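You operate a simulated robot arm through the tools that you are given. There is no shell and no other tool. Be economical: measure what you need, move in short steps, check, and stop when the job is done.

Carry out the task below with a simulated robot arm. There is one attempt and no reset: what you move stays moved.

Task
Unlock the grey case and set out both power banks.
Fine: turn the lock dial to the number on the lock code card and free the latch; the teal power bank goes in the green bay, the white one in the purple bay; the lid stays open. Set down upright: what you pick out.

It is judged by the outcome, as a careful person would: the job done as asked, and still so three seconds after it is handed in. It fails if anything else is knocked over, pushed out of place, dropped, spilled or broken. Lids that push on must go on centred and level and be pressed home; caps that screw on are set level and turned clockwise until they are tight.

Robot
A 6-joint arm with a fingered hand, fixed in place. Base frame: the origin is at the foot of the arm, x ahead of it, y to its left, z up. Lengths are in mm, angles in rad, forces in N, time in s.
With the tool pointing down near the work surface it reaches from about 320 to 820 mm from the base axis. Its first joint turns from -2.897 to 2.897 rad. Payload 4 kg.
Tool frame: the origin (TCP) lies between the finger pads and is the grasp point; the fingertips stand 26 mm ahead of it; z points along the fingers, y is the line along which they close. Largest opening 132 mm; the body of the gripper starts 73 mm behind the TCP. The gripper is a hand of 5 fingers: y runs from the thumb to the fingers, the wrist lies at [0, 0, -239] in the tool frame, and closing takes about 1.5 s.
Orientation is that of the tool frame in the base frame, as [roll, pitch, yaw] about the fixed x, y, z axes, in that order (R = Rz(yaw) Ry(pitch) Rx(roll)). With the fingers straight down and closing along the base's y, the tool's x points along the base's -x, its y along +y and its z along -z.

Tools
- The arm moves only by the tool jog_arm. Its argument "deltas" is a list of rows, each a list of 7 numbers: the gripper command, from -1 (shut) to 1 (fully open), values between in proportion, then the shift along the tool's x, y, z in cm, then the turn, a rotation vector about the tool's x, y, z in rad. In form: [[grip, tx, ty, tz, rx, ry, rz], ...]. A call has 1 to 8 rows; each row is the pose to reach, as a shift and turn from the pose commanded when the call began, along the tool's axes at that moment. Each row takes 0.2 s and may step no farther than 50 mm and 0.15 rad from the row before; otherwise, or with a gripper value out of range, the whole call is refused. Where a pose cannot be reached the arm comes as near as it can. A force on the tool above 90 N (or 10 N above the force at the start of the call, whichever is more), or a blocked arm, ends the call early, and 0.2 s more pass. The fingers move at their own pace (about 45 mm/s each) and stop on an object; they squeeze with about 25 N. The grip force told is the motor's: it shows also when the fingers shut on nothing. Time passes only in rows, and 0.2 s behind the last, so rows that repeat a pose let the fingers close. The reply holds the time, the measured pose of the TCP, the force on the tool along the base axes, the opening and the grip force, in the units named above and with some noise, with the torque about the TCP (base axes, N m) and any sound that the robot's microphone picked up, and new pictures: "show" is both (left out), scene, wrist or none.
- Cameras (640 x 400 px; columns grow to the right, rows downward): "scene" is fixed at [399.8, -500.1, 1579.2]; the picture's right is [0.93, -0.36, 0.00], its down [-0.31, -0.81, -0.49] and it looks along [0.17, 0.46, -0.87] (base axes); focal length 214 px, centre (320, 200). "wrist" rides on the gripper at [85, 2, -97] in the tool frame; the picture's right is [-0.02, 1.00, 0.00], its down [-0.75, -0.02, -0.66] and it looks along [-0.66, -0.01, 0.75] (tool axes); focal length 270 px, centre (320, 200). There is no depth. A picture from a camera that has moved, and an enlarged one, comes with that camera's place and axes in the base frame and with its lens.
- grasp_type(shape): the hand has 5 fingers and takes this shape, open, in about a second: jaw (thumb against the fingers, like two jaws); tri (thumb and two fingers); tip (a fingertip pinch); poke (one finger out to press); point (the index stretched); flat (the hand flat); cup (the hand cupped); fist (a fist). The gripper value then closes the fingers along that shape, each until it touches; the sizes above hold for jaw. It gives what a move gives, with no picture.
- enlarge(camera, box): a new picture of the part [left, top, right, bottom] of that camera's present view, enlarged. No time passes.
- sign_off(): hands the job in; it is judged then, once.

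Work in short steps. Places have to be worked out from the pictures, the camera data and where the tool is seen: move nearer, look again, correct. Check each grasp and each placing, and mend what went wrong. You have 120 turns and 200 pictures in all, those below and enlarged ones among them. Open the gripper and draw the arm clear of the work before you hand the job in, unless the task says otherwise; then end with one line.

The tools are called after "Emit:" by a JSON object that holds its "name" and its "arguments". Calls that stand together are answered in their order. jog_arm: Moves the arm, as the interface text tells. Its arguments: {"type":"object","properties":{"deltas":{"type":"array"},"show":{"type":"string","enum":["both","scene","wrist","none"]}},"required":["deltas"]} The other tools are called the same way: grasp_type (shape) gives the hand a shape; enlarge (camera, box) takes an enlarged picture of a part of a camera's view; sign_off () hands the job in.

At the start:

```text
t: 0.0
tool_pos: [457.0, -73.4, 1270.2]
orientation: [-3.141, -0.001, 3.139]
force: [0.6, -1.1, 1.3]
wrist_torque: [-0.05, 0.01, -0.01]
finger_gap: 131.7
finger_force: 0.1
shape: jaw
```

scene: 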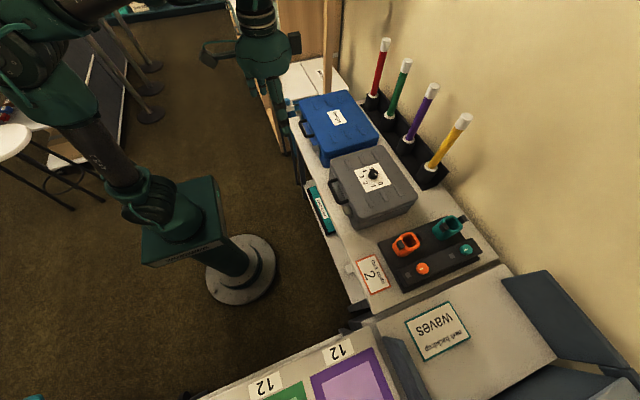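
wrist: 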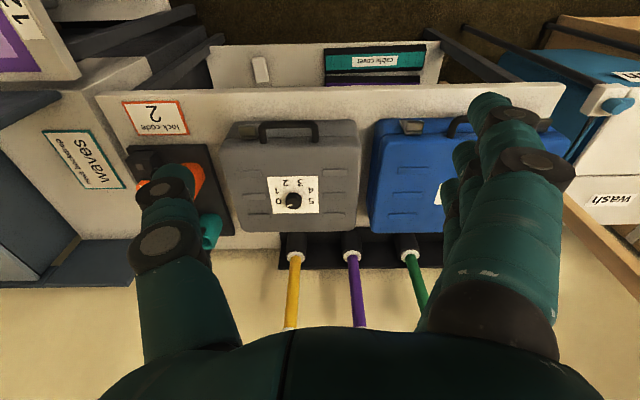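

The pictures show the grey case with a dial, a lock code card, a teal/orange pair of items, and coloured bays at the bottom. I'll enlarge these areas to read them.

Emit:
{"name": "enlarge", "arguments": {"camera": "scene", "box": [280, 120, 520, 300]}}

Emit:
{"name": "enlarge", "arguments": {"camera": "scene", "box": [200, 270, 480, 400]}}

Emit:
{"name": "enlarge", "arguments": {"camera": "wrist", "box": [90, 80, 390, 270]}}

```text
2.22 times, centred on (400, 210) of scene
camera zoom: at [399.8, -500.1, 1579.2], right [0.93, -0.36, 0.0], down [-0.31, -0.81, -0.49], along [0.17, 0.46, -0.87], focal length 477 px, centre (142, 178)
```

zoom: 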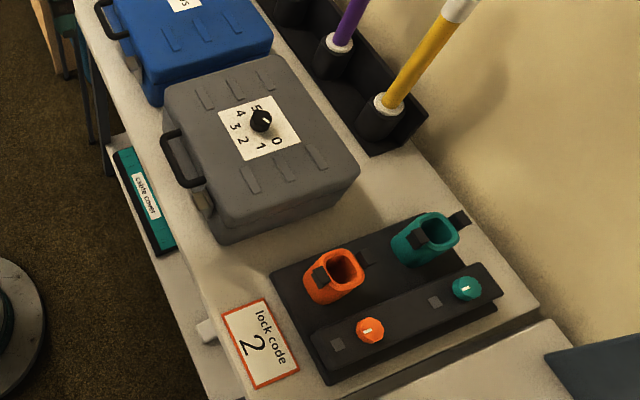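

```text
2.29 times, centred on (340, 335) of scene
camera zoom: at [399.8, -500.1, 1579.2], right [0.93, -0.36, 0.0], down [-0.31, -0.81, -0.49], along [0.17, 0.46, -0.87], focal length 490 px, centre (274, -109)
```

zoom: 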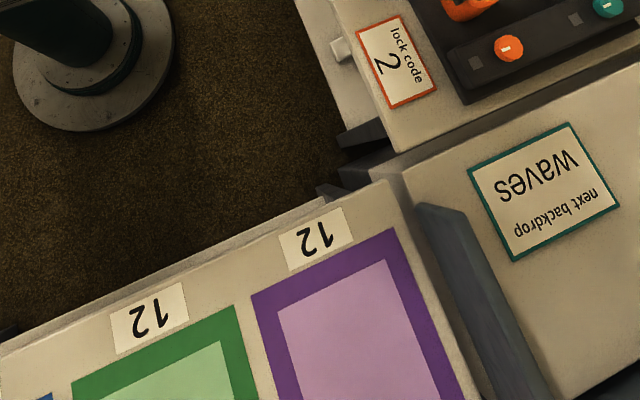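

```text
2.11 times, centred on (240, 175) of wrist
camera zoom: at [371.7, -70.2, 1367.1], right [0.02, 1.0, 0.0], down [0.75, -0.02, 0.66], along [0.66, -0.01, -0.75], focal length 569 px, centre (488, 253)
```

zoom: 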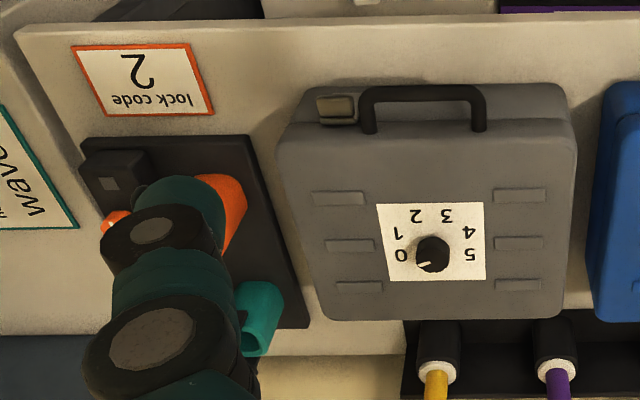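

The dial triangulates to about (745, -132, 941), the table top to z ≈ 780, and the code is 2. I'll move above the dial for a closer look.

Emit:
{"name": "jog_arm", "arguments": {"deltas": [[1, -3.2, -0.7, 2.3, 0, 0, 0], [1, -6.4, -1.4, 4.6, 0, 0, 0], [1, -9.6, -2.1, 6.9, 0, 0, 0], [1, -12.8, -2.8, 9.2, 0, 0, 0], [1, -16, -3.5, 11.5, 0, 0, 0], [1, -19.2, -4.2, 13.8, 0, 0, 0], [1, -22.4, -4.9, 16.1, 0, 0, 0], [1, -25, -5.6, 16.1, 0, 0, 0]]}}

```text
t: 1.8
tool_pos: [708.4, -130.1, 1110.6]
orientation: [3.141, 0.001, -3.141]
force: [-0.5, -0.4, 0.2]
wrist_torque: [0.01, 0.0, 0.03]
finger_gap: 131.6
finger_force: 0.0
shape: jaw
camera wrist: at [623.7, -127.7, 1206.9], right [0.02, 1.0, 0.0], down [0.75, -0.02, 0.66], along [0.66, -0.01, -0.75], focal length 270 px, centre (320, 200)
```

scene: 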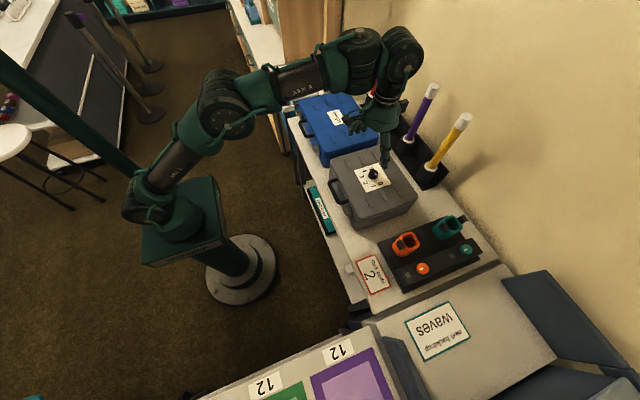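
wrist: 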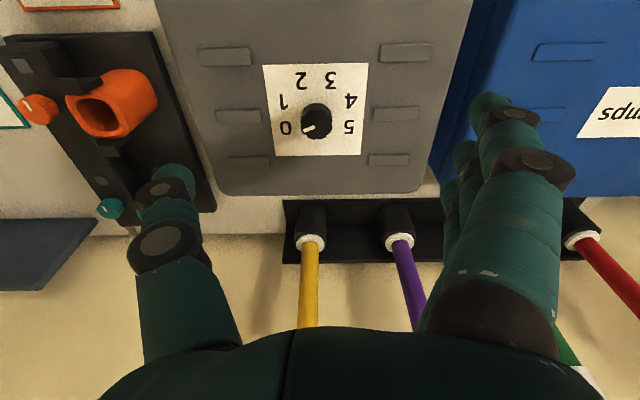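

The dial is in view; I'll enlarge it to read the pointer angle precisely.

Emit:
{"name": "enlarge", "arguments": {"camera": "wrist", "box": [250, 50, 378, 170]}}

Emit:
{"name": "grasp_type", "arguments": {"shape": "tip"}}

```text
3.33 times, centred on (314, 110) of wrist
camera zoom: at [623.7, -127.7, 1206.9], right [0.02, 1.0, 0.0], down [0.75, -0.02, 0.66], along [0.66, -0.01, -0.75], focal length 901 px, centre (340, 500)
```

zoom: 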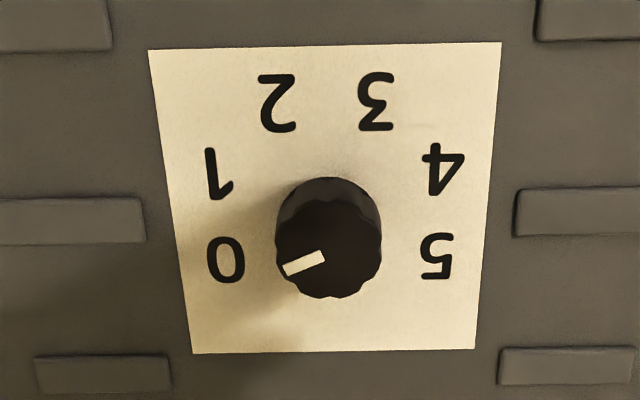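

```text
t: 2.7
tool_pos: [709.1, -130.7, 1108.8]
orientation: [-3.141, 0.0, 3.14]
force: [0.1, -0.2, 0.0]
wrist_torque: [0.0, 0.02, -0.01]
finger_gap: 131.9
finger_force: 0.1
shape: tip
```

The digits are 45° apart with the pointer now on 0, so the dial needs a 90° clockwise turn (+1.57 about tool z). Knob centre is about (752, -133), its top at z 943, 33 mm across. I'll close partly in the tip shape to see where the fingertips are.

Emit:
{"name": "jog_arm", "arguments": {"deltas": [[-0.2, -1, -0.1, 0, 0, 0, 0], [-0.2, -2, -0.2, 0, 0, 0, 0], [-0.2, -3, -0.2, 0, 0, 0, 0], [-0.2, -4.3, -0.2, 0, 0, 0, 0], [-0.2, -4.3, -0.2, 0, 0, 0, 0]]}}

```text
t: 3.9
tool_pos: [740.7, -128.9, 1106.6]
orientation: [3.141, 0.0, -3.14]
force: [-0.1, -0.6, 0.7]
wrist_torque: [-0.03, 0.0, 0.0]
finger_gap: 53.4
finger_force: 0.0
shape: tip
out of reach, approached as far as the arm can: row 4, 5
camera wrist: at [656.4, -126.2, 1202.5], right [0.02, 1.0, 0.0], down [0.75, -0.01, 0.66], along [0.66, -0.01, -0.75], focal length 270 px, centre (320, 200)
```

scene: 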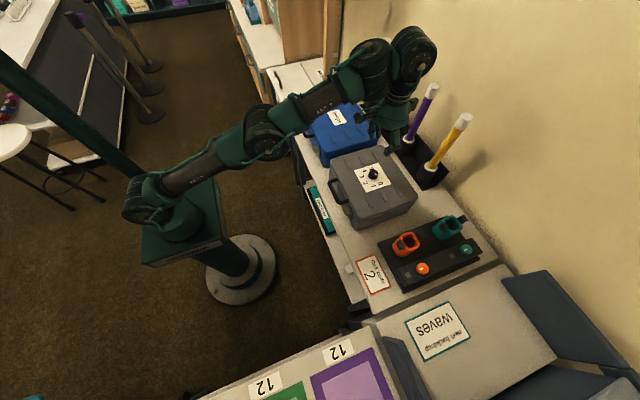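
wrist: 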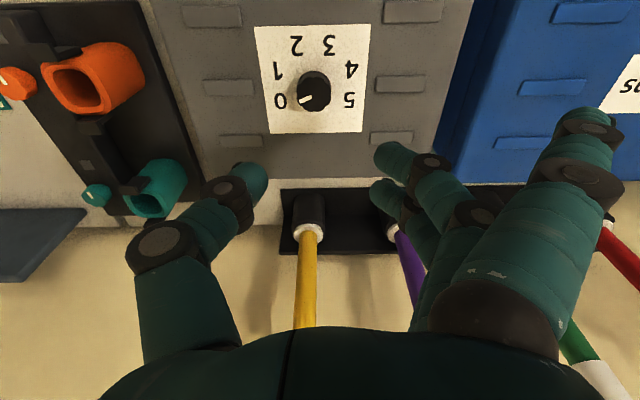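

The tips straddle the right area, and the x shortfall should resolve lower down. I'll descend 12 cm toward the knob with the fingers partly open.

Emit:
{"name": "jog_arm", "arguments": {"deltas": [[-0.2, 0, 0, 4, 0, 0, 0], [-0.2, 0, 0, 8, 0, 0, 0], [-0.2, 0, 0, 12, 0, 0, 0], [-0.2, 0, 0, 12, 0, 0, 0]], "show": "wrist"}}

```text
t: 4.9
tool_pos: [739.7, -130.2, 983.3]
orientation: [3.141, 0.001, -3.14]
force: [0.6, 0.6, 0.2]
wrist_torque: [0.05, 0.0, 0.01]
finger_gap: 53.7
finger_force: 0.0
shape: tip
camera wrist: at [655.7, -126.9, 1080.4], right [0.02, 1.0, 0.0], down [0.75, -0.02, 0.66], along [0.66, -0.01, -0.75], focal length 270 px, centre (320, 200)
```

wrist: 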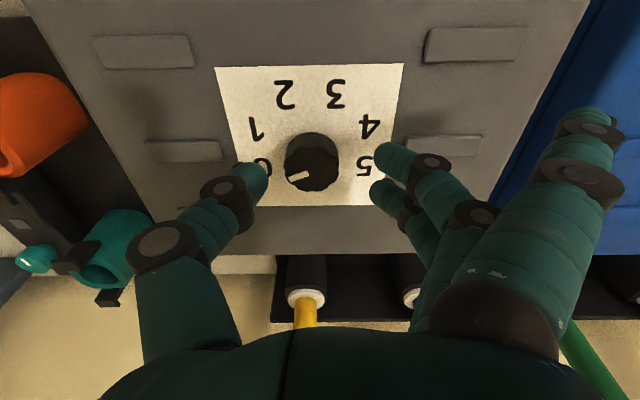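

The knob measures about (754, -133.5). I'll centre on it, then lower so the tips straddle it at z ≈ 922.

Emit:
{"name": "jog_arm", "arguments": {"deltas": [[-0.2, -1.4, -0.35, 0, 0, 0, 0], [-0.2, -1.4, -0.35, 2, 0, 0, 0], [-0.2, -1.4, -0.35, 3.4, 0, 0, 0], [-0.2, -1.4, -0.35, 3.4, 0, 0, 0]], "show": "wrist"}}

```text
t: 5.9
tool_pos: [754.3, -133.3, 951.1]
orientation: [-3.141, -0.001, 3.141]
force: [1.0, 0.1, 0.2]
wrist_torque: [0.03, 0.02, 0.03]
finger_gap: 53.4
finger_force: 0.1
shape: tip
camera wrist: at [670.2, -130.6, 1048.0], right [0.02, 1.0, 0.0], down [0.75, -0.02, 0.66], along [0.66, -0.01, -0.75], focal length 270 px, centre (320, 200)
```

wrist: 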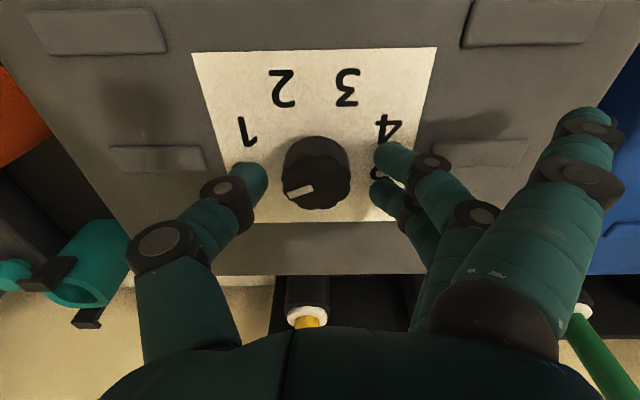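

Knob is centred between thumb and fingers. I'll lower 4 mm more and close on it.

Emit:
{"name": "jog_arm", "arguments": {"deltas": [[-0.2, 0, 0, 0.4, 0, 0, 0], [-1, 0, 0, 0.4, 0, 0, 0], [-1, 0, 0, 0.4, 0, 0, 0], [-1, 0, 0, 0.4, 0, 0, 0], [-1, 0, 0, 0.4, 0, 0, 0], [-1, 0, 0, 0.4, 0, 0, 0]], "show": "wrist"}}

```text
t: 7.3
tool_pos: [754.2, -134.2, 947.5]
orientation: [-3.141, 0.0, -3.141]
force: [3.9, 0.9, -2.2]
wrist_torque: [0.02, -0.08, -0.02]
finger_gap: 23.3
finger_force: 24.8
shape: tip
camera wrist: at [670.1, -130.6, 1044.4], right [0.02, 1.0, 0.0], down [0.75, -0.02, 0.66], along [0.66, -0.01, -0.75], focal length 270 px, centre (320, 200)
```

wrist: 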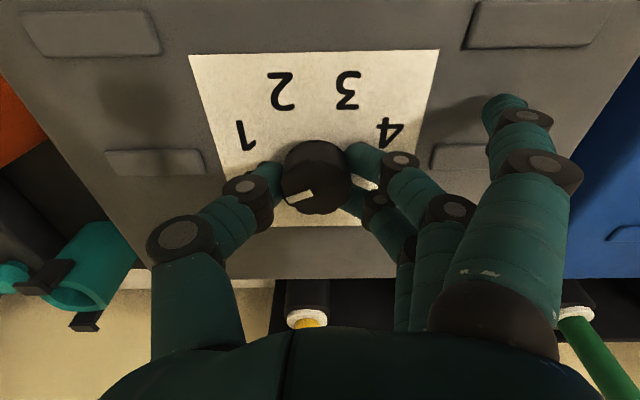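

The knob is gripped at 25 N. I'll turn +0.8 rad about tool z in small steps and check.

Emit:
{"name": "jog_arm", "arguments": {"deltas": [[-1, 0, 0, 0, 0, 0, 0.12], [-1, 0, 0, 0, 0, 0, 0.24], [-1, 0, 0, 0, 0, 0, 0.36], [-1, 0, 0, 0, 0, 0, 0.48], [-1, 0, 0, 0, 0, 0, 0.6], [-1, 0, 0, 0, 0, 0, 0.72], [-1, 0, 0, 0, 0, 0, 0.84]]}}

```text
t: 8.9
tool_pos: [756.3, -135.8, 947.6]
orientation: [3.139, 0.004, 2.294]
force: [16.9, -35.4, 2.0]
wrist_torque: [-0.67, -0.24, 0.22]
finger_gap: 23.6
finger_force: 25.5
shape: tip
camera wrist: at [699.7, -69.7, 1044.2], right [0.76, 0.65, 0.0], down [0.49, -0.57, 0.66], along [0.43, -0.5, -0.75], focal length 270 px, centre (320, 200)
```

scene: 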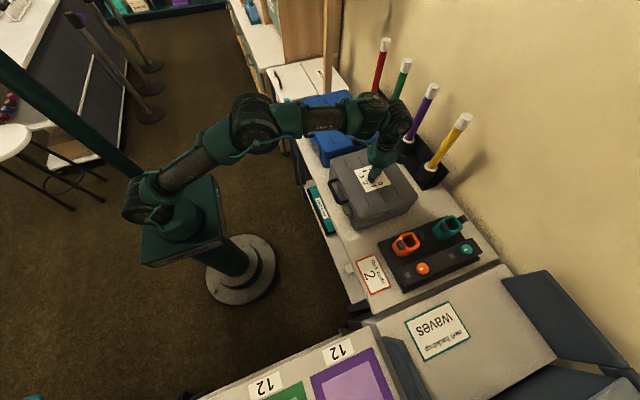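
wrist: 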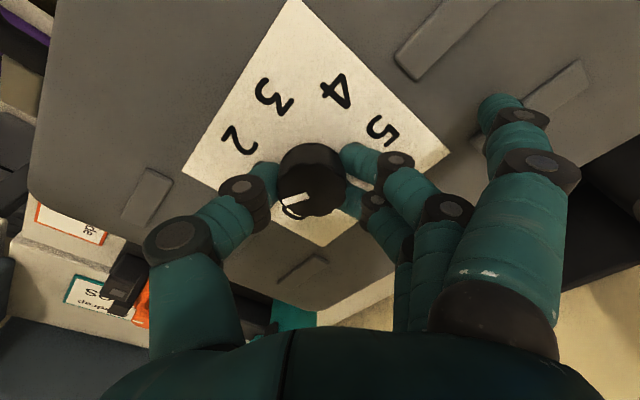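

The knob turned with the hand (0.85 rad so far); there's a sideways load from a small off-centre, so I'll relax that and turn on to 90°.

Emit:
{"name": "jog_arm", "arguments": {"deltas": [[-1, -0.2, 0, 0, 0, 0, 0.0], [-1, -0.25, 0, 0, 0, 0, 0.12], [-1, -0.25, 0, 0, 0, 0, 0.24], [-1, -0.25, 0, 0, 0, 0, 0.36], [-1, -0.25, 0, 0, 0, 0, 0.48], [-1, -0.25, 0, 0, 0, 0, 0.6], [-1, -0.25, 0, 0, 0, 0, 0.73]], "show": "wrist"}}

```text
t: 10.5
tool_pos: [755.1, -138.3, 947.8]
orientation: [-3.141, -0.001, 1.565]
force: [-13.9, -43.7, 8.4]
wrist_torque: [-0.7, 0.41, 0.26]
finger_gap: 24.5
finger_force: 25.4
shape: tip
camera wrist: at [757.2, -53.0, 1044.1], right [1.0, -0.03, 0.0], down [-0.02, -0.75, 0.66], along [-0.02, -0.66, -0.75], focal length 270 px, centre (320, 200)
```

wrist: 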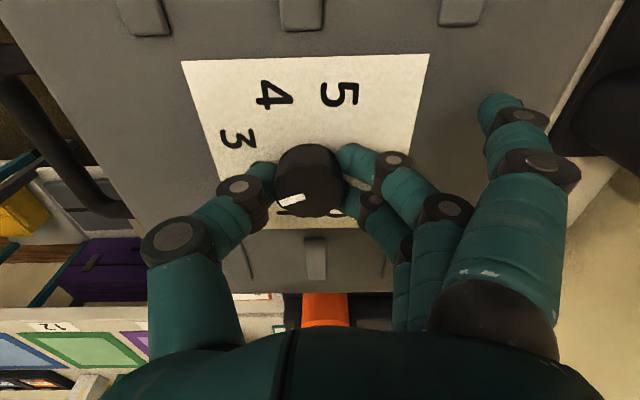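

The turn is complete. I'll relieve the side load, open, lift straight up and check the pointer.

Emit:
{"name": "jog_arm", "arguments": {"deltas": [[-1, -0.3, -0.05, 0, 0, 0, 0], [-0.2, -0.3, -0.05, 0, 0, 0, 0], [-0.2, -0.3, -0.05, 0, 0, 0, 0], [-0.2, -0.3, -0.05, 0, 0, 0, 0], [-0.2, -0.3, -0.05, -3, 0, 0, 0], [-0.2, -0.3, -0.05, -7, 0, 0, 0]], "show": "wrist"}}

```text
t: 11.9
tool_pos: [755.5, -138.3, 1015.7]
orientation: [-3.14, 0.001, 1.572]
force: [0.2, -0.5, -0.8]
wrist_torque: [-0.02, 0.01, 0.0]
finger_gap: 52.2
finger_force: 0.1
shape: tip
camera wrist: at [757.9, -52.0, 1113.9], right [1.0, -0.02, 0.0], down [-0.01, -0.75, 0.66], along [-0.01, -0.66, -0.75], focal length 270 px, centre (320, 200)
```

wrist: 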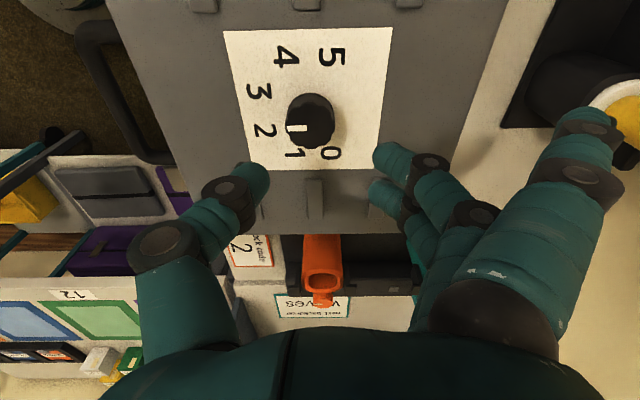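

Emit:
{"name": "enlarge", "arguments": {"camera": "wrist", "box": [220, 25, 396, 175]}}

```text
2.67 times, centred on (308, 100) of wrist
camera zoom: at [757.9, -52.0, 1113.9], right [1.0, -0.02, 0.0], down [-0.01, -0.75, 0.66], along [-0.01, -0.66, -0.75], focal length 721 px, centre (352, 467)
```

zoom: 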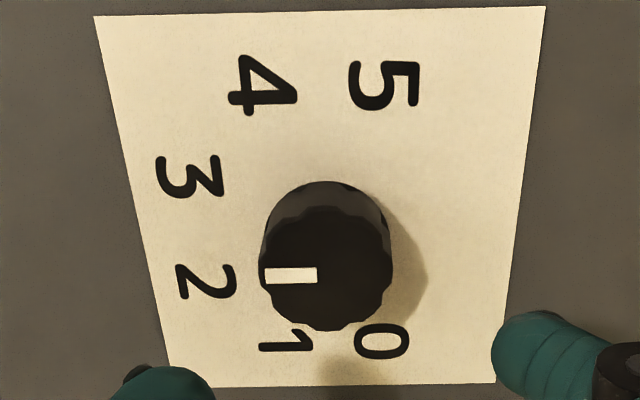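

The pointer now points straight along -x, about 22° past the 2 (halfway to 3). I'll re-centre on the knob at about (751, -135), re-grip and turn back 0.39 rad.

Emit:
{"name": "jog_arm", "arguments": {"deltas": [[-0.2, 0.33, -0.45, 0, 0, 0, 0], [-0.2, 0.33, -0.45, 3.5, 0, 0, 0], [-0.2, 0.33, -0.45, 6.8, 0, 0, 0], [-0.2, 0.33, -0.45, 6.8, 0, 0, 0]], "show": "wrist"}}

```text
t: 12.9
tool_pos: [752.4, -135.9, 949.3]
orientation: [3.141, -0.001, 1.57]
force: [-0.6, 0.1, -0.4]
wrist_torque: [-0.03, 0.01, 0.02]
finger_gap: 52.0
finger_force: 0.1
shape: tip
camera wrist: at [753.7, -51.2, 1045.8], right [1.0, -0.02, 0.0], down [-0.02, -0.75, 0.66], along [-0.01, -0.66, -0.75], focal length 270 px, centre (320, 200)
```

wrist: 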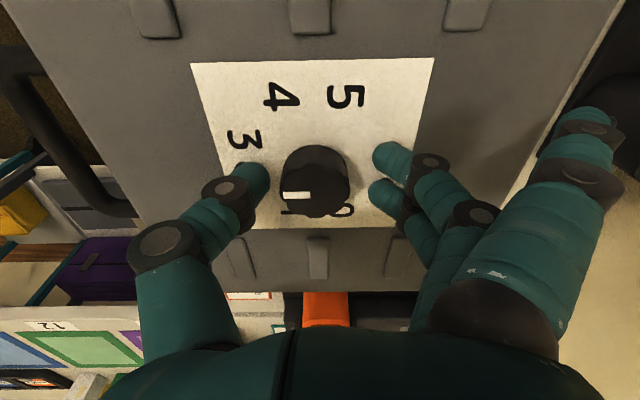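

Well centred now. Closing on the knob, then checking before turning back.

Emit:
{"name": "jog_arm", "arguments": {"deltas": [[-1, 0, -0.1, 0.1, 0, 0, 0], [-1, 0, -0.1, 0.1, 0, 0, 0], [-1, 0, -0.1, 0.1, 0, 0, 0], [-1, 0, -0.1, 0.1, 0, 0, 0], [-1, 0, -0.1, 0.1, 0, 0, -0.1], [-1, 0, -0.1, 0.1, 0, 0, -0.2], [-1, 0, -0.1, 0.1, 0, 0, -0.3], [-1, 0, -0.1, 0.1, 0, 0, -0.4]], "show": "wrist"}}

```text
t: 14.7
tool_pos: [751.0, -134.2, 948.7]
orientation: [3.141, 0.002, 1.971]
force: [8.6, -7.3, -3.4]
wrist_torque: [-0.13, -0.24, 0.02]
finger_gap: 24.2
finger_force: 25.2
shape: tip
camera wrist: at [719.0, -55.7, 1045.2], right [0.93, 0.37, 0.0], down [0.28, -0.7, 0.66], along [0.25, -0.61, -0.75], focal length 270 px, centre (320, 200)
```

wrist: 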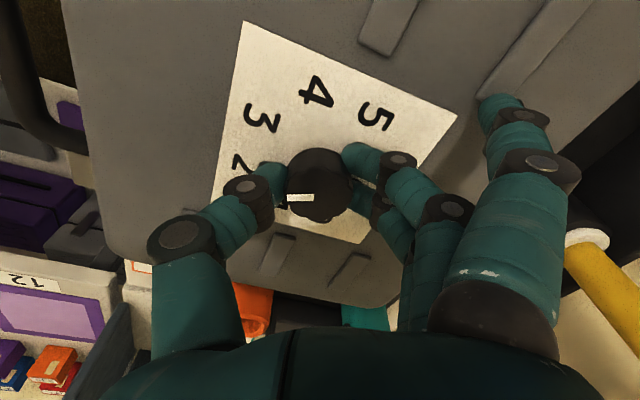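

The pointer followed and now lies about 22° from -x toward -y, i.e. at 2. I'll release gently, lift and check.

Emit:
{"name": "jog_arm", "arguments": {"deltas": [[-0.7, 0, 0, 0, 0, 0, 0], [-0.2, 0, 0, 0, 0, 0, 0], [-0.2, 0, 0, 0, 0, 0, 0], [-0.2, 0, 0, 0, 0, 0, 0], [-0.2, 0, 0, -3, 0, 0, 0], [-0.2, 0, 0, -7, 0, 0, 0]], "show": "none"}}

Emit:
{"name": "enlarge", "arguments": {"camera": "wrist", "box": [220, 25, 396, 175]}}

```text
t: 16.1
tool_pos: [749.8, -134.5, 1017.1]
orientation: [-3.141, 0.0, 1.97]
force: [-0.2, -0.5, -0.5]
wrist_torque: [0.01, -0.02, 0.0]
finger_gap: 52.1
finger_force: 0.0
shape: tip
```

```text
2.67 times, centred on (308, 100) of wrist
camera zoom: at [718.5, -54.3, 1113.5], right [0.93, 0.37, 0.0], down [0.28, -0.7, 0.66], along [0.24, -0.61, -0.75], focal length 721 px, centre (352, 467)
```

zoom: 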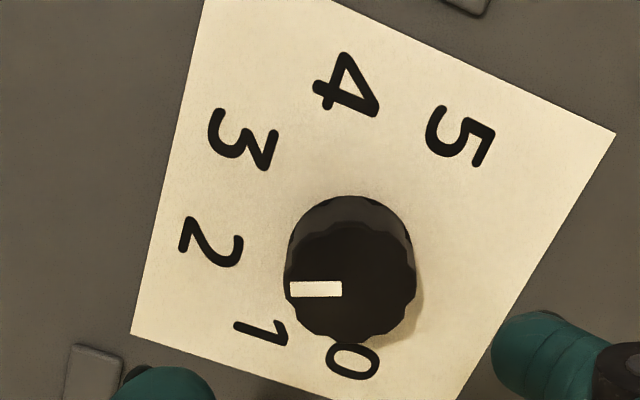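

The pointer sits exactly on 2 (2 lies 21.7° from -x, pointer likewise). Next I'll draw back toward the robot, un-rotating, to view the front latch.

Emit:
{"name": "jog_arm", "arguments": {"deltas": [[-0.2, 0.6, -2.6, 0, 0, 0, -0.146], [-0.2, 1.2, -5.2, 0, 0, 0, -0.292], [-0.2, 1.8, -7.8, 0, 0, 0, -0.438], [-0.2, 2.4, -10.4, 0, 0, 0, -0.584], [-0.2, 3.0, -13, 0, 0, 0, -0.73], [-0.2, 3.6, -15.6, 0, 0, 0, -0.876], [-0.2, 4.3, -18.2, 0, 0, 0, -1.022], [-0.2, 5, -20.7, 0, 0, 0, -1.17]]}}

```text
t: 17.9
tool_pos: [539.1, -168.1, 1019.1]
orientation: [3.141, -0.001, -3.139]
force: [0.4, 0.0, -0.4]
wrist_torque: [0.02, 0.01, -0.02]
finger_gap: 52.0
finger_force: 0.1
shape: tip
camera wrist: at [454.1, -165.9, 1116.6], right [0.02, 1.0, 0.0], down [0.75, -0.01, 0.66], along [0.66, -0.01, -0.75], focal length 270 px, centre (320, 200)
```

scene: 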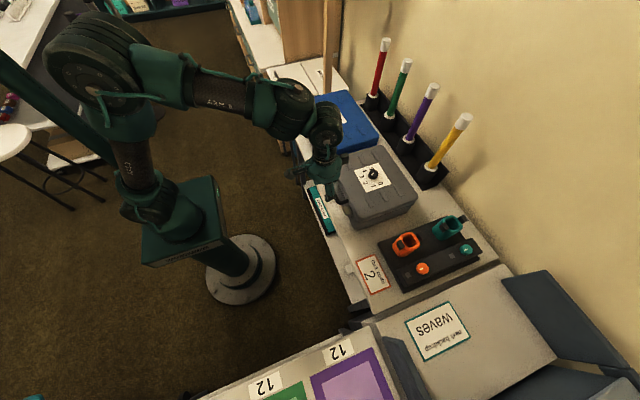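
wrist: 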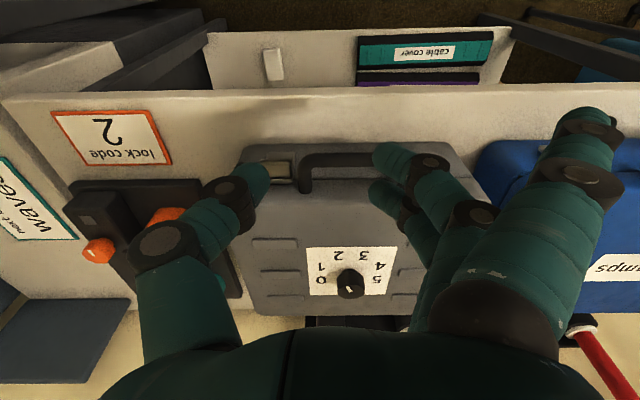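

The thumb hides the latch. I'll back off further and shift to -y so the latch sits between the fingers.

Emit:
{"name": "jog_arm", "arguments": {"deltas": [[-0.2, 3, -1.5, 1, 0, 0, 0], [-0.2, 6, -3, 3, 0, 0, 0], [-0.2, 9, -4.5, 5, 0, 0, 0], [0.5, 9, -4.5, 6, 0, 0, 0], [0.5, 9, -4.5, 6, 0, 0, 0]], "show": "none"}}

Emit:
{"name": "enlarge", "arguments": {"camera": "wrist", "box": [200, 80, 440, 240]}}

```text
t: 19.1
tool_pos: [450.5, -214.8, 956.2]
orientation: [3.14, 0.0, -3.141]
force: [-0.4, 0.0, 0.0]
wrist_torque: [0.02, 0.0, 0.04]
finger_gap: 98.7
finger_force: 0.1
shape: tip
```

```text
2.50 times, centred on (320, 160) of wrist
camera zoom: at [365.0, -212.2, 1053.5], right [0.02, 1.0, 0.0], down [0.75, -0.01, 0.66], along [0.66, -0.01, -0.75], focal length 676 px, centre (320, 300)
```

zoom: 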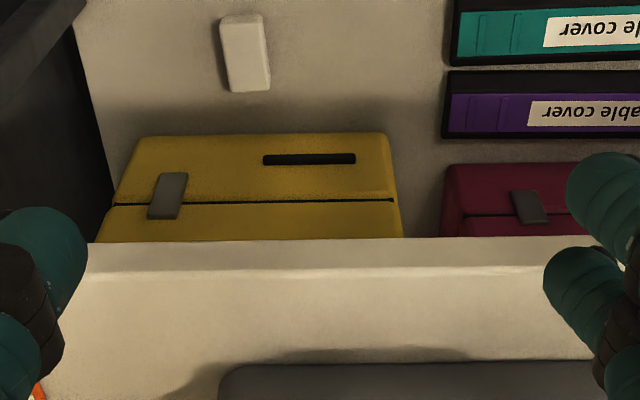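

I'm looking under the table; the case is at the bottom of this picture. I'll raise and pitch the tool up to look at the case front more levelly.

Emit:
{"name": "jog_arm", "arguments": {"deltas": [[0.5, 0, 0, -1, 0, -0.14, 0], [0.5, 0, 0, -2, 0, -0.28, 0], [0.5, 0, 0, -3, 0, -0.42, 0], [0.5, 0, 0, -3, 0, -0.56, 0]]}}

```text
t: 20.1
tool_pos: [450.2, -214.4, 989.4]
orientation: [-3.138, 0.562, -3.141]
force: [-0.1, -0.6, 0.0]
wrist_torque: [0.0, 0.0, -0.01]
finger_gap: 98.7
finger_force: 0.2
shape: tip
camera wrist: at [326.8, -211.6, 1025.7], right [0.02, 1.0, 0.01], down [0.29, -0.01, 0.96], along [0.96, -0.01, -0.29], focal length 270 px, centre (320, 200)
```

scene: 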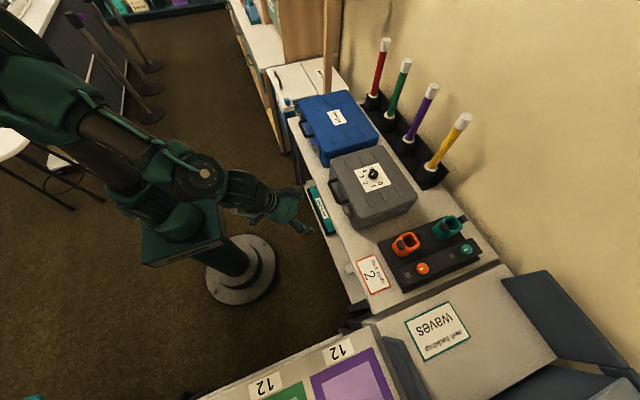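
wrist: 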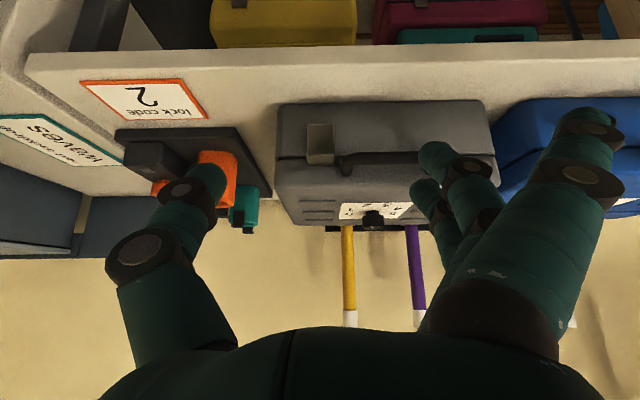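

Emit:
{"name": "enlarge", "arguments": {"camera": "wrist", "box": [262, 90, 422, 190]}}

```text
4.00 times, centred on (342, 140) of wrist
camera zoom: at [326.8, -211.6, 1025.7], right [0.02, 1.0, 0.01], down [0.29, -0.01, 0.96], along [0.96, -0.01, -0.29], focal length 1081 px, centre (232, 440)
```

zoom: 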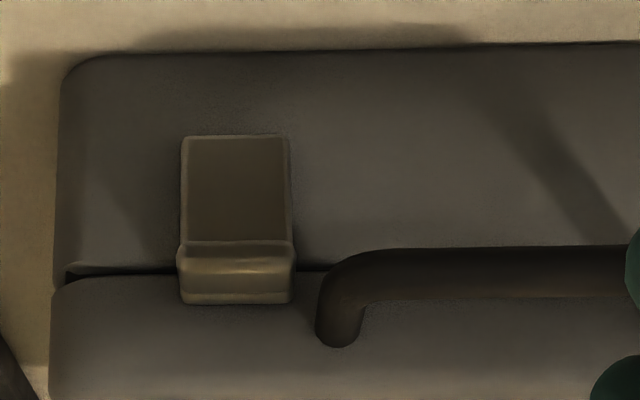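

The latch is a plate hinged on a barrel near the seam (z ≈ 875), hanging down over the base front at about x 645, y -232..-195, z 822..864, with the handle on its +y side. I'll move closer for a sharper look.

Emit:
{"name": "jog_arm", "arguments": {"deltas": [[0.5, -1.5, 0, 3.2, 0, 0, 0], [0.5, -3, 0, 6.4, 0, 0, 0], [0.5, -4.5, 0, 9.7, 0, 0, 0]]}}

Emit:
{"name": "enlarge", "arguments": {"camera": "wrist", "box": [220, 60, 420, 200]}}

```text
t: 20.9
tool_pos: [540.9, -213.9, 931.3]
orientation: [-3.141, 0.56, 3.14]
force: [0.2, -0.5, 0.5]
wrist_torque: [-0.03, 0.05, -0.02]
finger_gap: 98.6
finger_force: 0.1
shape: tip
camera wrist: at [418.1, -211.6, 968.4], right [0.02, 1.0, 0.01], down [0.29, -0.02, 0.96], along [0.96, -0.01, -0.29], focal length 270 px, centre (320, 200)
```

scene: 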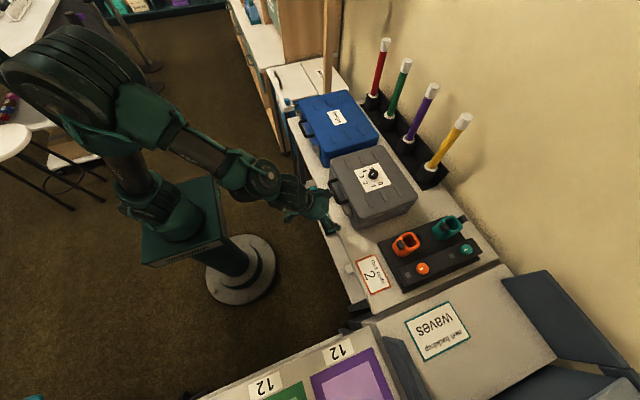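
wrist: 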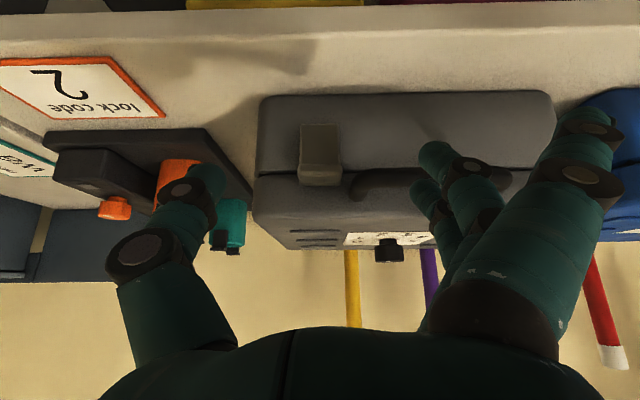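

```text
2.86 times, centred on (320, 130) of wrist
camera zoom: at [418.1, -211.6, 968.4], right [0.02, 1.0, 0.01], down [0.29, -0.02, 0.96], along [0.96, -0.01, -0.29], focal length 772 px, centre (320, 400)
```

zoom: 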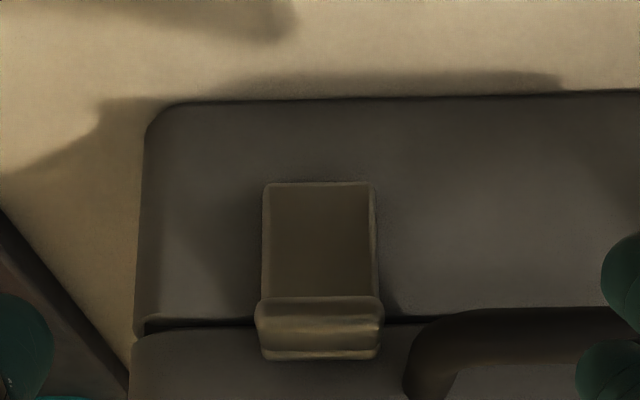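

Latch about x 638, y -214, 37 mm wide. I need to know which end is the hinge, so I'll check the scene view and look from another height.

Emit:
{"name": "enlarge", "arguments": {"camera": "scene", "box": [320, 170, 380, 240]}}

Emit:
{"name": "jog_arm", "arguments": {"deltas": [[0.5, 2, -2, 1, 0, 0, 0], [0.5, 4, -4, 2, 0, 0.1, 0], [0.5, 4, -7, -1, 0, 0.2, 0], [0.5, 2, -9, -5, 0, 0.3, 0]], "show": "wrist"}}

```text
5.71 times, centred on (350, 205) of scene
camera zoom: at [399.8, -500.1, 1579.2], right [0.93, -0.36, 0.0], down [-0.31, -0.81, -0.49], along [0.17, 0.46, -0.87], focal length 1226 px, centre (149, 171)
```

zoom: 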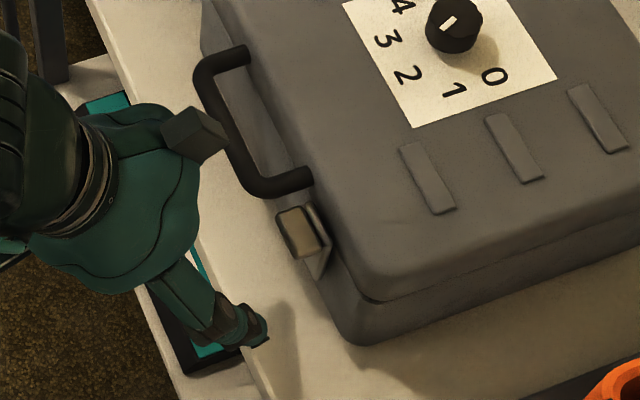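

```text
t: 21.9
tool_pos: [496.7, -301.5, 960.2]
orientation: [3.141, 0.259, 3.14]
force: [0.4, -0.2, -0.3]
wrist_torque: [0.04, -0.02, -0.03]
finger_gap: 98.6
finger_force: 0.0
shape: tip
camera wrist: at [391.0, -299.8, 1032.4], right [0.02, 1.0, 0.0], down [0.56, -0.02, 0.83], along [0.83, -0.01, -0.56], focal length 270 px, centre (320, 200)
```

wrist: 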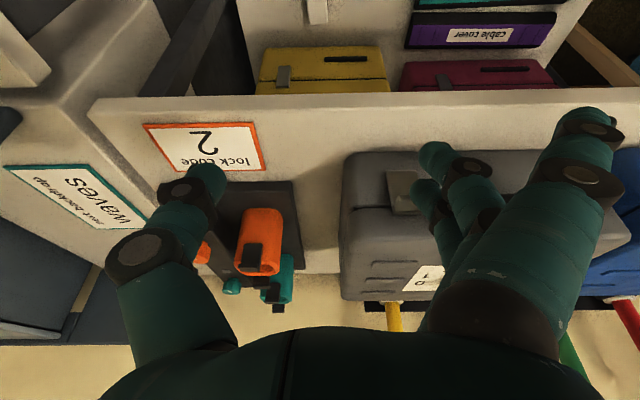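

Emit:
{"name": "enlarge", "arguments": {"camera": "wrist", "box": [350, 140, 450, 240]}}

```text
4.00 times, centred on (400, 190) of wrist
camera zoom: at [391.0, -299.8, 1032.4], right [0.02, 1.0, 0.0], down [0.56, -0.02, 0.83], along [0.83, -0.01, -0.56], focal length 1081 px, centre (0, 240)
```

zoom: 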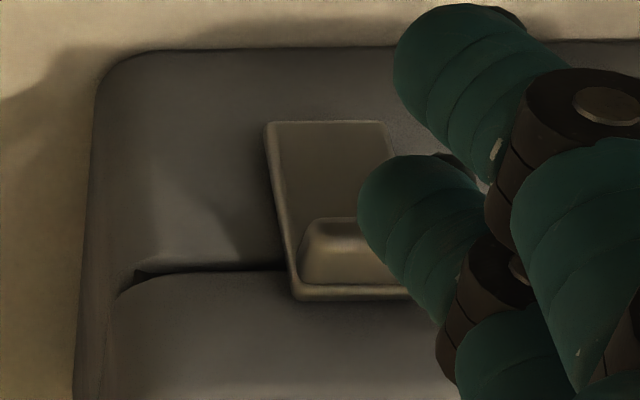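

The plate overlaps the lid seam and has a lip sticking out ~20 mm at its top, so it hinges at the bottom: pushing the lip down/outward should free it. I'll return to vertical and take the poke shape to see where that finger is.

Emit:
{"name": "jog_arm", "arguments": {"deltas": [[0.5, 0, 0, -1, 0, 0.13, 0], [0.5, 0, 2, -2, 0, 0.26, 0]], "show": "none"}}

Emit:
{"name": "grasp_type", "arguments": {"shape": "poke"}}

Emit:
{"name": "jog_arm", "arguments": {"deltas": [[-1, 0, 0, 0, 0, 0, 0], [-1, 0, 0, 0, 0, 0, 0], [-1, 0, 0, 0, 0, 0, 0]]}}

```text
t: 22.5
tool_pos: [491.7, -284.1, 980.8]
orientation: [3.142, -0.001, -3.141]
force: [-0.2, -0.3, -0.6]
wrist_torque: [0.05, 0.01, 0.01]
finger_gap: 98.6
finger_force: 0.0
shape: tip
```

```text
t: 23.4
tool_pos: [492.4, -284.1, 981.0]
orientation: [3.141, 0.001, -3.141]
force: [-0.5, 0.0, -0.4]
wrist_torque: [0.01, 0.0, 0.01]
finger_gap: 0.1
finger_force: 0.2
shape: poke
```

```text
t: 24.2
tool_pos: [493.3, -282.7, 979.9]
orientation: [-3.142, 0.0, -3.141]
force: [-0.1, 0.1, 1.2]
wrist_torque: [-0.03, -0.03, 0.02]
finger_gap: 20.8
finger_force: 0.1
shape: jaw
camera wrist: at [407.2, -280.4, 1077.4], right [0.02, 1.0, 0.0], down [0.75, -0.02, 0.66], along [0.66, -0.01, -0.75], focal length 270 px, centre (320, 200)
```

scene: 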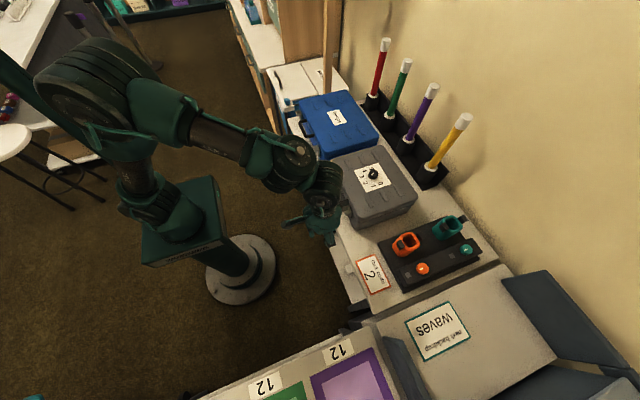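
wrist: 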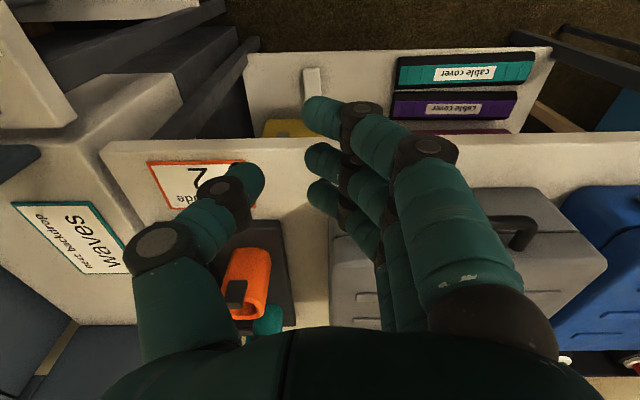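

The gripper command apparently dropped the poke shape back to jaw. I'll retake poke and try a move with gripper value 1 (open).

Emit:
{"name": "grasp_type", "arguments": {"shape": "poke"}}

Emit:
{"name": "jog_arm", "arguments": {"deltas": [[1, 0, 0, 0, 0, 0, 0]], "show": "wrist"}}

```text
t: 25.1
tool_pos: [491.8, -282.5, 981.1]
orientation: [-3.142, 0.0, -3.141]
force: [-0.3, 0.3, -0.6]
wrist_torque: [0.01, 0.03, -0.01]
finger_gap: 0.2
finger_force: 0.0
shape: poke
```

```text
t: 25.5
tool_pos: [492.2, -283.4, 981.1]
orientation: [-3.139, 0.0, -3.141]
force: [-0.4, 0.5, 0.5]
wrist_torque: [0.02, 0.01, 0.02]
finger_gap: 0.1
finger_force: 0.0
shape: poke
camera wrist: at [407.2, -280.4, 1077.3], right [0.02, 1.0, 0.0], down [0.75, -0.02, 0.66], along [0.66, -0.01, -0.75], focal length 270 px, centre (320, 200)
```

wrist: 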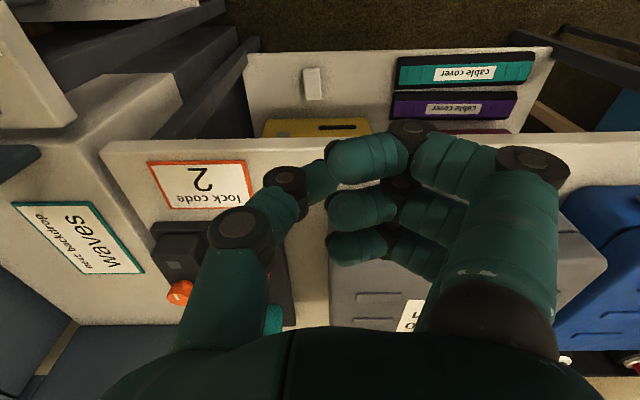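

Emit:
{"name": "enlarge", "arguments": {"camera": "scene", "box": [280, 160, 380, 270]}}

Emit:
{"name": "enlarge", "arguments": {"camera": "wrist", "box": [230, 100, 490, 280]}}

```text
3.64 times, centred on (330, 215) of scene
camera zoom: at [399.8, -500.1, 1579.2], right [0.93, -0.36, 0.0], down [-0.31, -0.81, -0.49], along [0.17, 0.46, -0.87], focal length 780 px, centre (284, 146)
```

zoom: 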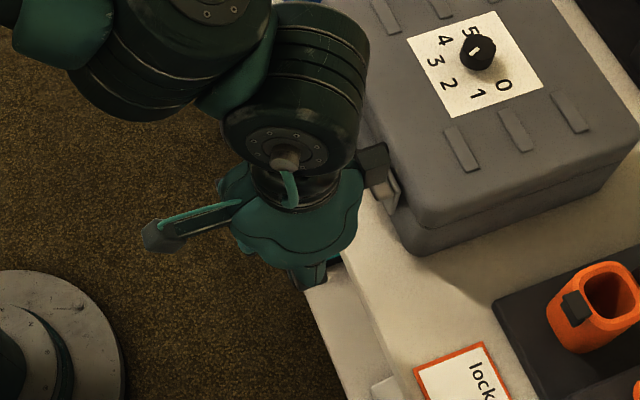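

```text
2.22 times, centred on (360, 190) of wrist
camera zoom: at [407.2, -280.4, 1077.3], right [0.02, 1.0, 0.0], down [0.75, -0.02, 0.66], along [0.66, -0.01, -0.75], focal length 601 px, centre (231, 222)
```

zoom: 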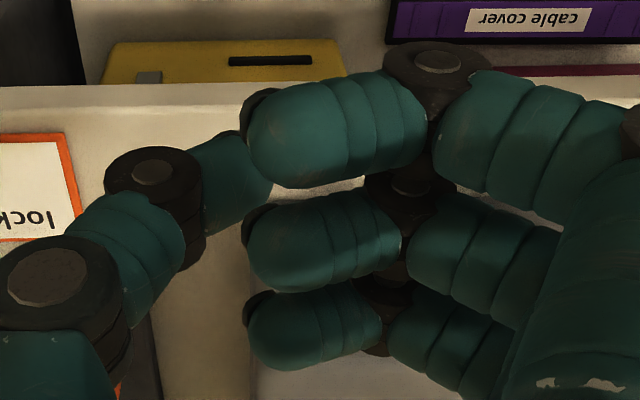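

Poke's finger is hidden from view; the closed tip pinch is a better known pusher. I'll retake tip, shut it and turn yaw to -90° so the camera looks at the latch from the side, thumb toward the case and spare fingers outward.

Emit:
{"name": "grasp_type", "arguments": {"shape": "tip"}}

Emit:
{"name": "jog_arm", "arguments": {"deltas": [[-1, 0, 0, 0, 0, 0, -0.15], [-1, 0, 0, 0, 0, 0, -0.3], [-1, 0, 0, 0, 0, 0, -0.45], [-1, 0, 0, 0, 0, 0, -0.6], [-1, 0, 0, 0, 0, 0, -0.75], [-1, 0, 0, 0, 0, 0, -0.9], [-1, 0, 0, 0, 0, 0, -1.05], [-1, 0, 0, 0, 0, 0, -1.2]], "show": "none"}}

Emit:
{"name": "jog_arm", "arguments": {"deltas": [[-1, 0, 0, 0, 0, 0, -0.12], [-1, 0, 0, 0, 0, 0, -0.24], [-1, 0, 0, 0, 0, 0, -0.37]]}}

```text
t: 26.4
tool_pos: [491.6, -283.5, 981.7]
orientation: [-3.141, 0.0, -3.14]
force: [0.3, -0.5, -0.9]
wrist_torque: [0.02, 0.03, 0.0]
finger_gap: 132.0
finger_force: 0.1
shape: tip
```

```text
t: 28.2
tool_pos: [549.7, -243.7, 1028.2]
orientation: [3.117, 0.084, -1.992]
force: [0.5, 0.7, 0.2]
wrist_torque: [-0.04, 0.03, 0.0]
finger_gap: 0.0
finger_force: 13.1
shape: tip
out of reach, approached as far as the arm can: row 7, 8
```

```text
t: 29.0
tool_pos: [586.2, -254.3, 1071.0]
orientation: [3.133, 0.121, -1.627]
force: [0.4, 0.4, 0.3]
wrist_torque: [0.04, -0.01, 0.02]
finger_gap: 0.2
finger_force: 24.5
shape: tip
out of reach, approached as far as the arm can: row 1, 2, 3
camera wrist: at [579.6, -349.4, 1156.2], right [-1.0, 0.07, 0.01], down [0.06, 0.67, 0.74], along [0.05, 0.74, -0.67], focal length 270 px, centre (320, 200)
```

scene: 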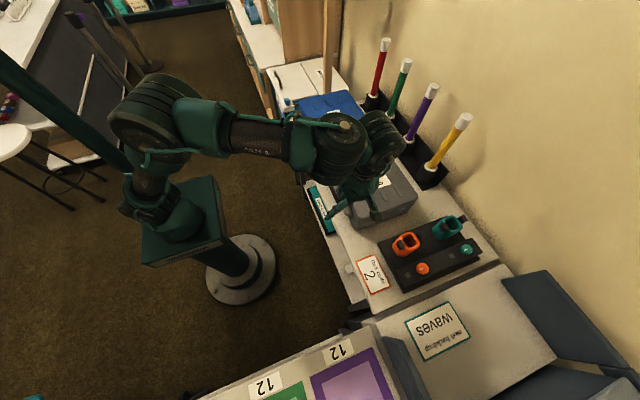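
wrist: 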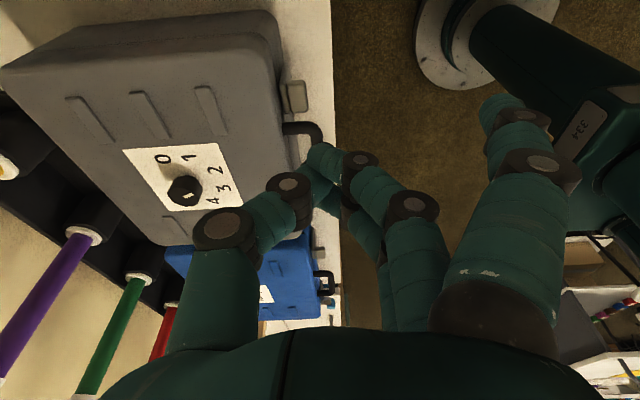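

The wrist joint's limit prevents yaw -90° (reachable to about -2.0 rad here). I'll turn back 0.43 rad, and use that angle instead.

Emit:
{"name": "jog_arm", "arguments": {"deltas": [[-1, 0, 0, 0, 0, 0, 0.15], [-1, 0, 0, 0, 0, 0, 0.3], [-1, 0, 0, 0, 0, 0, 0.45], [-1, 0, 0, 0, 0, 0, 0.55], [-1, 0, 0, 0, 0, 0, 0.55]], "show": "none"}}

```text
t: 30.2
tool_pos: [585.9, -254.8, 1070.8]
orientation: [3.098, 0.078, -2.176]
force: [-0.4, -0.7, -0.9]
wrist_torque: [-0.02, -0.02, 0.01]
finger_gap: 0.0
finger_force: 24.1
shape: tip
```

Command is now near (586, -254, 1071) at yaw -2.18. I'll tilt the tool 0.3 rad so it points slightly toward the case, and move over the latch lip.

Emit:
{"name": "jog_arm", "arguments": {"deltas": [[-1, -0.8, -0.2, 2.8, 0.1, -0.033, 0], [-1, -1.6, -0.4, 5.7, 0.2, -0.066, 0], [-1, -2.4, -0.6, 8.5, 0.297, -0.098, 0], [-1, -3.2, -0.8, 11.4, 0.297, -0.098, 0], [-1, -3.2, -0.8, 11.4, 0.297, -0.098, 0]]}}

```text
t: 31.4
tool_pos: [611.3, -222.0, 958.9]
orientation: [-2.884, 0.176, -2.165]
force: [-0.2, 0.9, 0.1]
wrist_torque: [-0.01, 0.0, -0.02]
finger_gap: 0.0
finger_force: 25.0
shape: tip
camera wrist: at [534.3, -288.5, 1034.4], right [-0.77, 0.59, -0.25], down [0.23, 0.61, 0.76], along [0.6, 0.53, -0.6], focal length 270 px, centre (320, 200)
```

scene: 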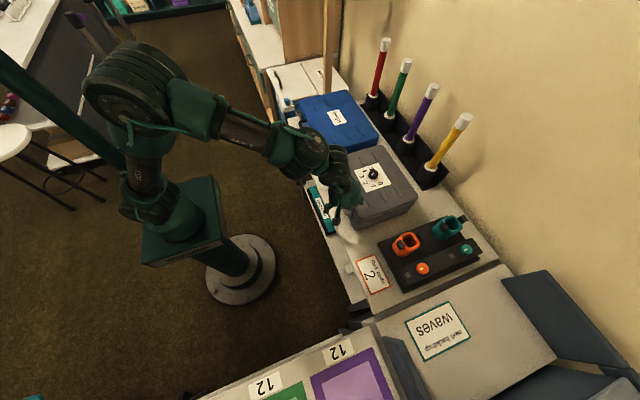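
wrist: 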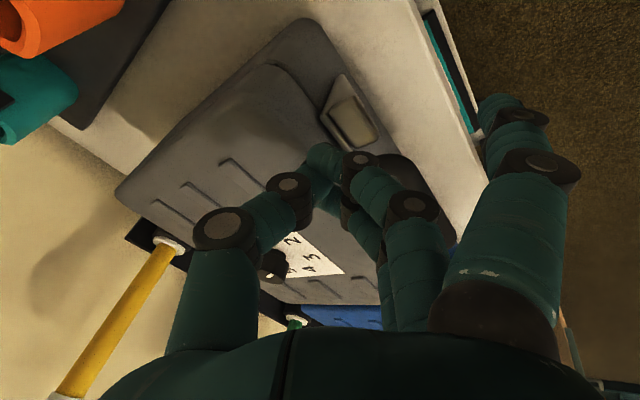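

Emit:
{"name": "enlarge", "arguments": {"camera": "wrist", "box": [280, 50, 440, 190]}}

```text
2.86 times, centred on (360, 120) of wrist
camera zoom: at [534.3, -288.5, 1034.4], right [-0.77, 0.59, -0.25], down [0.23, 0.61, 0.76], along [0.6, 0.53, -0.6], focal length 772 px, centre (206, 429)
```

zoom: 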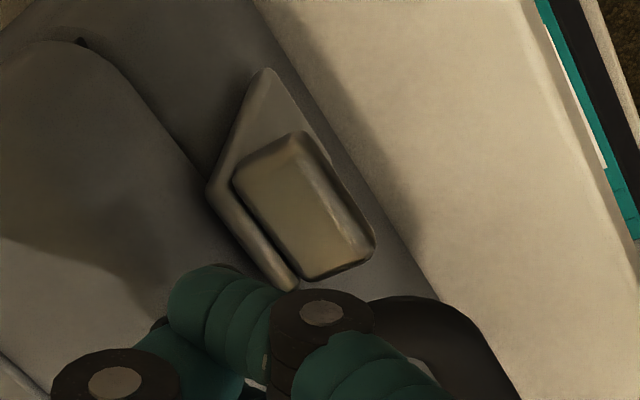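

The lip top spans x 603–623, y -226..-195 at z ≈ 882. I'll bring the closed fingertips to just above its centre, at (609, -212, 892).

Emit:
{"name": "jog_arm", "arguments": {"deltas": [[-1, 0.2, 1.2, 1.0, 0, 0, 0], [-1, 0.41, 2.33, 3.5, 0, 0, 0], [-1, 0.41, 2.33, 3.5, 0, 0, 0]], "show": "wrist"}}

Emit:
{"name": "enlarge", "arguments": {"camera": "wrist", "box": [240, 80, 420, 220]}}

```text
t: 32.2
tool_pos: [602.1, -211.3, 920.7]
orientation: [-2.883, 0.176, -2.165]
force: [-4.5, 2.1, 14.9]
wrist_torque: [-0.12, 0.08, -0.06]
finger_gap: 0.0
finger_force: 24.6
shape: tip
camera wrist: at [524.1, -279.5, 997.5], right [-0.76, 0.59, -0.25], down [0.22, 0.61, 0.76], along [0.6, 0.53, -0.6], focal length 270 px, centre (320, 200)
```

wrist: 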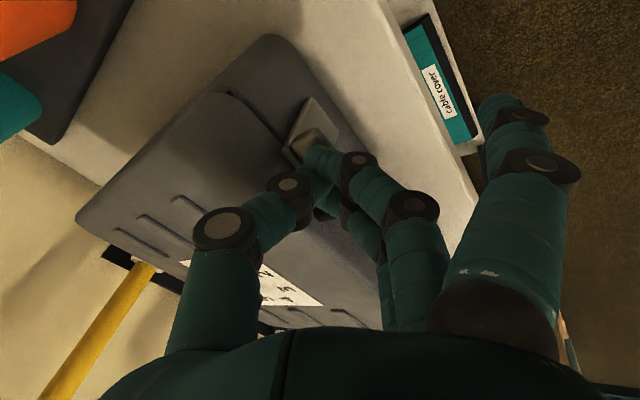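

```text
2.86 times, centred on (330, 150) of wrist
camera zoom: at [524.1, -279.5, 997.5], right [-0.76, 0.59, -0.25], down [0.22, 0.61, 0.76], along [0.6, 0.53, -0.6], focal length 772 px, centre (291, 343)
```

zoom: 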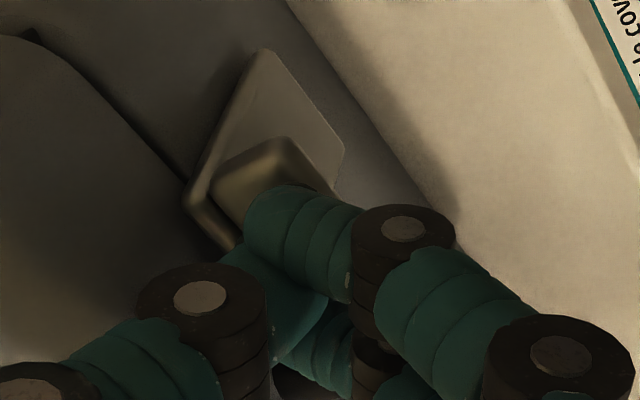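

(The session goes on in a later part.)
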